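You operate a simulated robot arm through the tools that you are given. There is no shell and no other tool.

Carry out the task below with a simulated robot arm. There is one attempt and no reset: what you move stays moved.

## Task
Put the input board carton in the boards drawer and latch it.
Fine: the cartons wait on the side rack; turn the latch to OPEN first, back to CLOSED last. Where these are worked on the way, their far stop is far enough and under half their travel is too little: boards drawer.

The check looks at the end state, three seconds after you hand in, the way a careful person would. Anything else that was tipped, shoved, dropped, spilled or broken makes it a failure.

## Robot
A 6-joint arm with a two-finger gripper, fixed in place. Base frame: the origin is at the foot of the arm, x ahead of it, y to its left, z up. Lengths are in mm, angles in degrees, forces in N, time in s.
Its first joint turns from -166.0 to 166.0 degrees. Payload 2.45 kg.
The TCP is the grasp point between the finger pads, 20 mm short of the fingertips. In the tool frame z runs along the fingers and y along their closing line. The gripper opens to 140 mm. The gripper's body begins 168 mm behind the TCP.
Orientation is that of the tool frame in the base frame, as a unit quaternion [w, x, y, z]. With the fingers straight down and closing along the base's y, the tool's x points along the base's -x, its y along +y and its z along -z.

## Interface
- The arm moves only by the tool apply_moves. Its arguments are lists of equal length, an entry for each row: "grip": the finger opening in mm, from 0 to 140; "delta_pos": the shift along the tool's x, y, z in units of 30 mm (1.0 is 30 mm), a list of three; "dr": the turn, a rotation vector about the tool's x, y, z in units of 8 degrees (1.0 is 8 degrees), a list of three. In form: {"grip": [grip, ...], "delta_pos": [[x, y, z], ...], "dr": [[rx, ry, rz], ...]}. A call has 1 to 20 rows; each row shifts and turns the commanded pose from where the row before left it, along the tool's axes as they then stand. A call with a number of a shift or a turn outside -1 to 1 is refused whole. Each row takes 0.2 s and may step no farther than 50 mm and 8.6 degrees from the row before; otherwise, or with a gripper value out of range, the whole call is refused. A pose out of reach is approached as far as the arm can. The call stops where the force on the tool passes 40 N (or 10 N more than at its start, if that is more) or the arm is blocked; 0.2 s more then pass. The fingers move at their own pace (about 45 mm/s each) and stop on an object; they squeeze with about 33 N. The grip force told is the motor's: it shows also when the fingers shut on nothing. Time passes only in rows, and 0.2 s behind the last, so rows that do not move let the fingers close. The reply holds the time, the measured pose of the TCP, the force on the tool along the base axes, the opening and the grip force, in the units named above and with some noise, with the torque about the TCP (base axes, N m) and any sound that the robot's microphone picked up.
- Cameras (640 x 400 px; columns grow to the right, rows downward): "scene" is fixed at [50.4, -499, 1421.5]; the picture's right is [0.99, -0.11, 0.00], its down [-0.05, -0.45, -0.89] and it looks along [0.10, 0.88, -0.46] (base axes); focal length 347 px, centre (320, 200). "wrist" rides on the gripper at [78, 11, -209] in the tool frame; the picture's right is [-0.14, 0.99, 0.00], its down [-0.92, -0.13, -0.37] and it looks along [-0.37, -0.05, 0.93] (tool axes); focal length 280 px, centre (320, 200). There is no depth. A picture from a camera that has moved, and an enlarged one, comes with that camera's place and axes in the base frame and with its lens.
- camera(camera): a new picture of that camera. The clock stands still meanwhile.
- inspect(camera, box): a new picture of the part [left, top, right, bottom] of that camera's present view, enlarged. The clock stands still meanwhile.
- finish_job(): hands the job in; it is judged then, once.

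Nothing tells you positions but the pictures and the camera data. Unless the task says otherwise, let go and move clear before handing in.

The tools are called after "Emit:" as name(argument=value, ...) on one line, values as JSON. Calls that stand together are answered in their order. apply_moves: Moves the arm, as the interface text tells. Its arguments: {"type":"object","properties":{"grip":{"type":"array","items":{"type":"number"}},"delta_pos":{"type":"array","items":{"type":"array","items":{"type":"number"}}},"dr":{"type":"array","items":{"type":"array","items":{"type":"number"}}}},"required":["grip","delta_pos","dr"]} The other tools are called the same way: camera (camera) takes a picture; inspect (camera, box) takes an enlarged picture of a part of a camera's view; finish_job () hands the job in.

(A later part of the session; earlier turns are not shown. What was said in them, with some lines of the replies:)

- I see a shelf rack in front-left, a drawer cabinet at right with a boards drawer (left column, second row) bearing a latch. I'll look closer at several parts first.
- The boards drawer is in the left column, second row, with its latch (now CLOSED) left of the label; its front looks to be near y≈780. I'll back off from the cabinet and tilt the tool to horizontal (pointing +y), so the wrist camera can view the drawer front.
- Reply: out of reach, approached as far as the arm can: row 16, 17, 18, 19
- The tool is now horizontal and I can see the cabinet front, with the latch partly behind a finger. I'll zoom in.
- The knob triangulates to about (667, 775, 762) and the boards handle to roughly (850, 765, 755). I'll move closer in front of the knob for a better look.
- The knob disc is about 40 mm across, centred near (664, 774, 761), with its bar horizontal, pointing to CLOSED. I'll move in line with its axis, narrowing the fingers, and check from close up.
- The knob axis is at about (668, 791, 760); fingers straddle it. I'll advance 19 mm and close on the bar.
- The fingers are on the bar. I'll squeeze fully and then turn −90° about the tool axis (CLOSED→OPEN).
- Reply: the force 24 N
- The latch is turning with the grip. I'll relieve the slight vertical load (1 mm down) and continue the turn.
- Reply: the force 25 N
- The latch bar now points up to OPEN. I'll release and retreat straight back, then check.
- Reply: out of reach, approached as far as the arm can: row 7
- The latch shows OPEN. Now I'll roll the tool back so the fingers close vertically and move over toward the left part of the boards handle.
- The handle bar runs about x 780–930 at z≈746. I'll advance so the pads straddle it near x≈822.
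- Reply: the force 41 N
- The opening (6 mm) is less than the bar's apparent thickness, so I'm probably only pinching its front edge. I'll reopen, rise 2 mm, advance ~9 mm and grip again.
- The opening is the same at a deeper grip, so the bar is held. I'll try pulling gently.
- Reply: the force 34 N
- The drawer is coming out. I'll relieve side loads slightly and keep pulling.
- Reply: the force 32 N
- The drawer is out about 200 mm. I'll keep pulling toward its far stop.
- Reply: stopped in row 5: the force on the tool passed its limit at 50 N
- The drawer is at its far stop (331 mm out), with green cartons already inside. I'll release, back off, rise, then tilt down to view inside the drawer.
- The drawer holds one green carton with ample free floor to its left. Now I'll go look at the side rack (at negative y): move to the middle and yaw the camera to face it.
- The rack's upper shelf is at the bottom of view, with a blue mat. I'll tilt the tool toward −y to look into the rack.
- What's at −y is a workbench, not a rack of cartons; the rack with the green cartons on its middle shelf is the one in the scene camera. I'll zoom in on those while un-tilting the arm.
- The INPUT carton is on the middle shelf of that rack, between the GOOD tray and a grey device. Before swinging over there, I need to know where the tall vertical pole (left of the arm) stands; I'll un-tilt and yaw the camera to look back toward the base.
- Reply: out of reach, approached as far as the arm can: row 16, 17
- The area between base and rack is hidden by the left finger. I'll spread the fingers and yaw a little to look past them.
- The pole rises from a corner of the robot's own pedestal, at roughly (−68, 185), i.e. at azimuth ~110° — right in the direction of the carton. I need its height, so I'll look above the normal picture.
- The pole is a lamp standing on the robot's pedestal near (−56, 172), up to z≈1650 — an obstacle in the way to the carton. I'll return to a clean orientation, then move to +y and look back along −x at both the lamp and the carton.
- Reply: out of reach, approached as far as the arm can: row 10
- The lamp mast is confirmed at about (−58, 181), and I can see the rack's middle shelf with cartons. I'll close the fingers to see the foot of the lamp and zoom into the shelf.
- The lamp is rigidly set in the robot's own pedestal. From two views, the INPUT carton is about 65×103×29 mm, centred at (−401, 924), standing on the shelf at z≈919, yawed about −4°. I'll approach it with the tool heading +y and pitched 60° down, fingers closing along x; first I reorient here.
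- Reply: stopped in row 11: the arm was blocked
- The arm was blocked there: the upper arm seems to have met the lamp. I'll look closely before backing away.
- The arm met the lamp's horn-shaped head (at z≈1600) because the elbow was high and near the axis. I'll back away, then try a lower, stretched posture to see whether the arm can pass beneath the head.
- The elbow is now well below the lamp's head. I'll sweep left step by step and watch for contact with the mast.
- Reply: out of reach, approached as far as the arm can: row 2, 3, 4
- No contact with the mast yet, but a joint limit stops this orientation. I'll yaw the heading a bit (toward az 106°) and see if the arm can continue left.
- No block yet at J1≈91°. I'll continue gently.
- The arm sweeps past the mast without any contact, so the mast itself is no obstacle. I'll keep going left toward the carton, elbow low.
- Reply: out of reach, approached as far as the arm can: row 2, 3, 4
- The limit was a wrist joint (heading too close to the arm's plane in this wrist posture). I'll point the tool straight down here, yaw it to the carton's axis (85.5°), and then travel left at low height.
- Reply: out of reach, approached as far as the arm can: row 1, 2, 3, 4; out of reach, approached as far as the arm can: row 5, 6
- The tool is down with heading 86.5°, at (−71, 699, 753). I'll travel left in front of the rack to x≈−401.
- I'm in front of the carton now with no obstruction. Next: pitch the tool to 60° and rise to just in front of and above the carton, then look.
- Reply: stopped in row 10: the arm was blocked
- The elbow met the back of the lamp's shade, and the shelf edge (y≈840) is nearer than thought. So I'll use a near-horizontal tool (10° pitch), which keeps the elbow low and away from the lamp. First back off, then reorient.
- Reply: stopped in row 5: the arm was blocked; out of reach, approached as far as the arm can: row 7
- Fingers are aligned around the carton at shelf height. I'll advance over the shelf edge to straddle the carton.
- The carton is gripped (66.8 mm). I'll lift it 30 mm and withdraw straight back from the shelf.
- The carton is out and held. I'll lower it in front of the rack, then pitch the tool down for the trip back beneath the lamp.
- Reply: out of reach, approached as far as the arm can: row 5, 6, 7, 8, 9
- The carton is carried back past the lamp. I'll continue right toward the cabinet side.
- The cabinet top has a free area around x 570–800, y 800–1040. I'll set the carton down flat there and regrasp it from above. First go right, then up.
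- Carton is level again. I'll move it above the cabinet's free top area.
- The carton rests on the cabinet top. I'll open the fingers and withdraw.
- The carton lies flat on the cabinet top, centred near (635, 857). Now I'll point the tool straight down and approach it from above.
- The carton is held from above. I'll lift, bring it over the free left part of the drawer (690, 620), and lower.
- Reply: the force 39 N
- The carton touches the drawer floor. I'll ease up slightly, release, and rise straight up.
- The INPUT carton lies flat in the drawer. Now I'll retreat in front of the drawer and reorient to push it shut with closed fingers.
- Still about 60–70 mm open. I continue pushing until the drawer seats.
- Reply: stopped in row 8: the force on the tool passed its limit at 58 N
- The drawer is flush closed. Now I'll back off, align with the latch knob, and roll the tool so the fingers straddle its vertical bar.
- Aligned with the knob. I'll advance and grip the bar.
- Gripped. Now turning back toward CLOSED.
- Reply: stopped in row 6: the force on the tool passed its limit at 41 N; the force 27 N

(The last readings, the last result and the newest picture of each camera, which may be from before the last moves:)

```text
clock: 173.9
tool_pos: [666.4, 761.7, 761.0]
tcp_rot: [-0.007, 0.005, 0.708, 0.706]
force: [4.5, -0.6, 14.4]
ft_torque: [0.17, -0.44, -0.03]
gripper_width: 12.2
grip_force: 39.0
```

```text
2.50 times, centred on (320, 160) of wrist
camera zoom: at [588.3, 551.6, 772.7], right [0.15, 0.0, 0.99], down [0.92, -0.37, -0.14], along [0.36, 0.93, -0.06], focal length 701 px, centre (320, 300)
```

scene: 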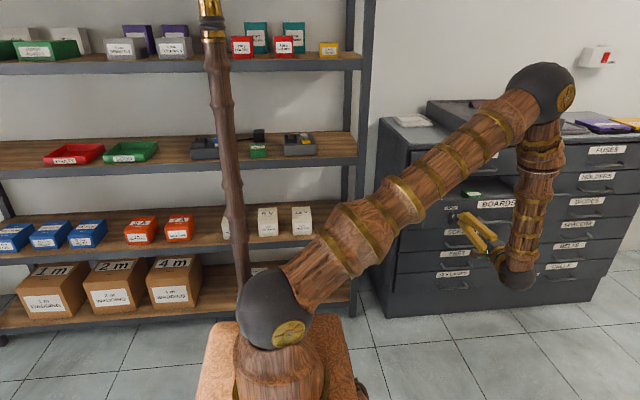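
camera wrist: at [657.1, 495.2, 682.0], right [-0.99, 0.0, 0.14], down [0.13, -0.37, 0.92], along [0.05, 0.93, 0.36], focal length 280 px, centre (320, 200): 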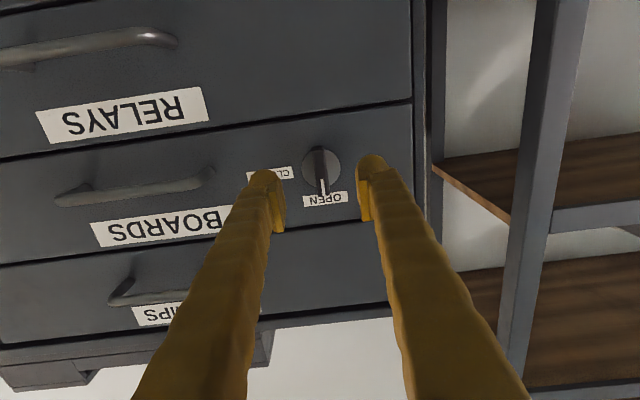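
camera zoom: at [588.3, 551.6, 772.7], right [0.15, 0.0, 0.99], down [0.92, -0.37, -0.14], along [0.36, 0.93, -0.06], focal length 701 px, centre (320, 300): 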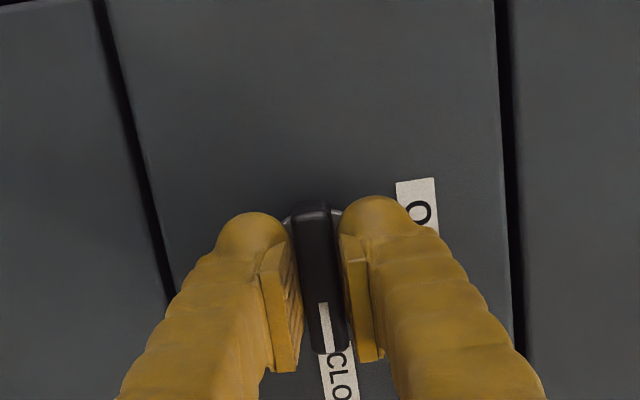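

The latch is back against its CLOSED stop. I'll release and retreat clear.

Emit:
apply_moves(grip=[60, 60, 60, 60, 60, 60, 60, 60, 60], delta_pos=[[0, 0, 0], [0, 0, 0], [0, 0, 0], [0, 0, -0.7], [0, 0, -1], [0, 0, -1], [0, 0, -1], [0, 0, -1], [0, 0, -1]], dr=[[0, 0, 0], [0, 0, 0], [0, 0, 0], [0, 0, 0], [0, 0, 0], [0, 0, 0], [0, 0, 0], [0, 0, 0], [0, 0, 0]])

Emit:
camera(camera="wrist")

Emit:
inspect(camera="wrist", box=[260, 100, 400, 240])

Emit:
camera(camera="scene")

Emit:
inspect(camera="scene", box=[0, 100, 350, 260])

```text
clock: 175.9
tool_pos: [666.5, 590.0, 760.3]
tcp_rot: [-0.007, 0.005, 0.708, 0.706]
force: [-0.4, 0.4, 0.7]
ft_torque: [0.04, 0.03, -0.03]
gripper_width: 59.9
grip_force: 0.1
```

```text
taken
camera wrist: at [588.3, 380.1, 772.7], right [0.15, 0.0, 0.99], down [0.92, -0.36, -0.14], along [0.36, 0.93, -0.06], focal length 280 px, centre (320, 200)
```

wrist: 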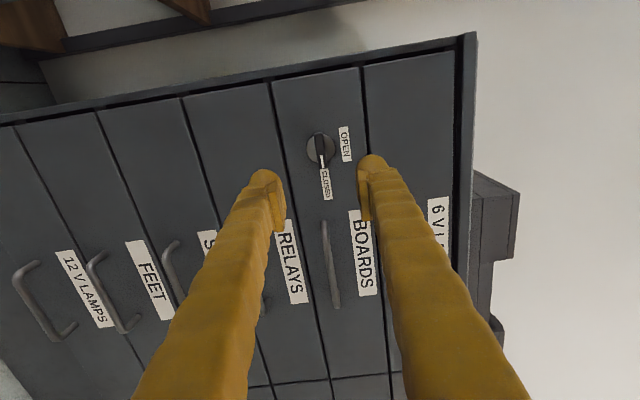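

```text
2.86 times, centred on (330, 170) of wrist
camera zoom: at [588.3, 380.1, 772.7], right [0.15, 0.0, 0.99], down [0.92, -0.36, -0.14], along [0.36, 0.93, -0.06], focal length 801 px, centre (291, 286)
```

zoom: 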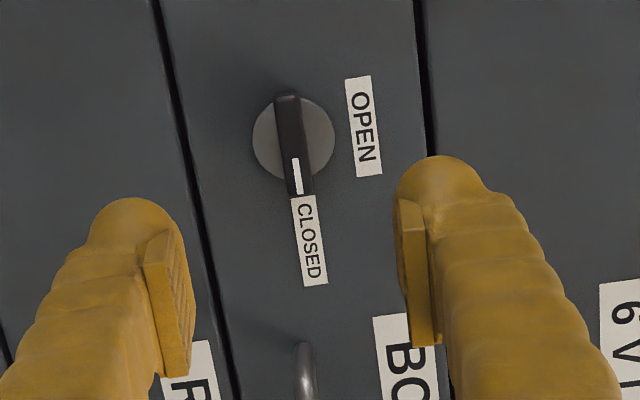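

```text
taken
```

scene: 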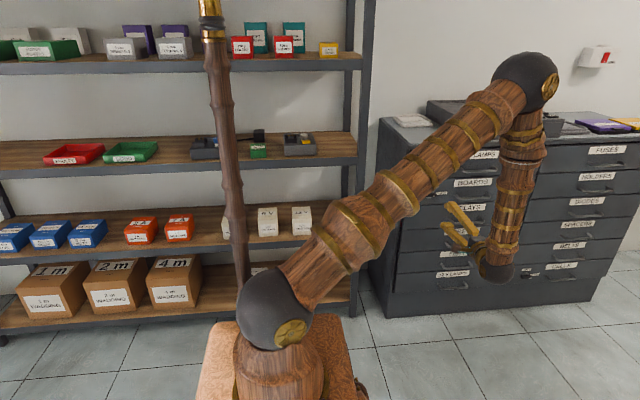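

```text
1.83 times, centred on (175, 180) of scene
camera zoom: at [50.4, -499.0, 1421.5], right [0.99, -0.11, 0.0], down [-0.05, -0.45, -0.89], along [0.1, 0.88, -0.46], focal length 634 px, centre (585, 237)
```

zoom: 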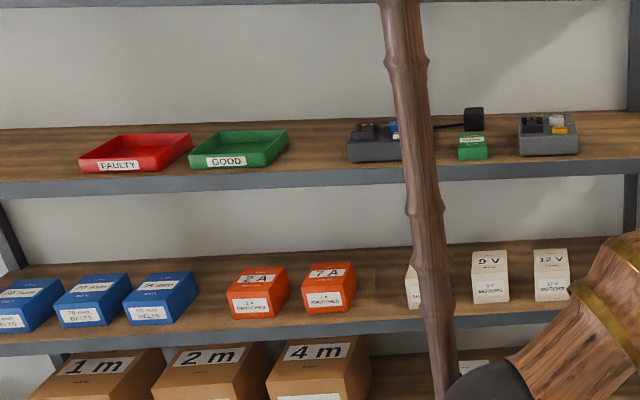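

The boards drawer is flush shut, the latch points to CLOSED, and nothing on the rack or the cabinet looks disturbed. The gripper is open and clear of the cabinet, so I'm handing in.

Emit:
finish_job()

```text
The job is handed in.
```

The input board carton is in the boards drawer, and the drawer is shut with its latch turned back to CLOSED. I've handed the job in; no verdict came back with the hand-in.

- **Carton:** it lies flat on the drawer floor, to the left of the phono board carton that was already there. I set it down once on the free part of the cabinet top to change my grip before lowering it in.
- **Drawer:** I turned the latch to OPEN first and pulled the drawer to its far stop. Then I pushed it back until it sat flush.
- **Bumps on the way:** the arm was blocked a few times beside the lamp on its own pedestal, most likely by the lamp's head. I backed off each time and went lower. The lamp did not appear to move.
- **Surroundings:** in the last pictures, the other items on the rack and the cabinet look undisturbed.
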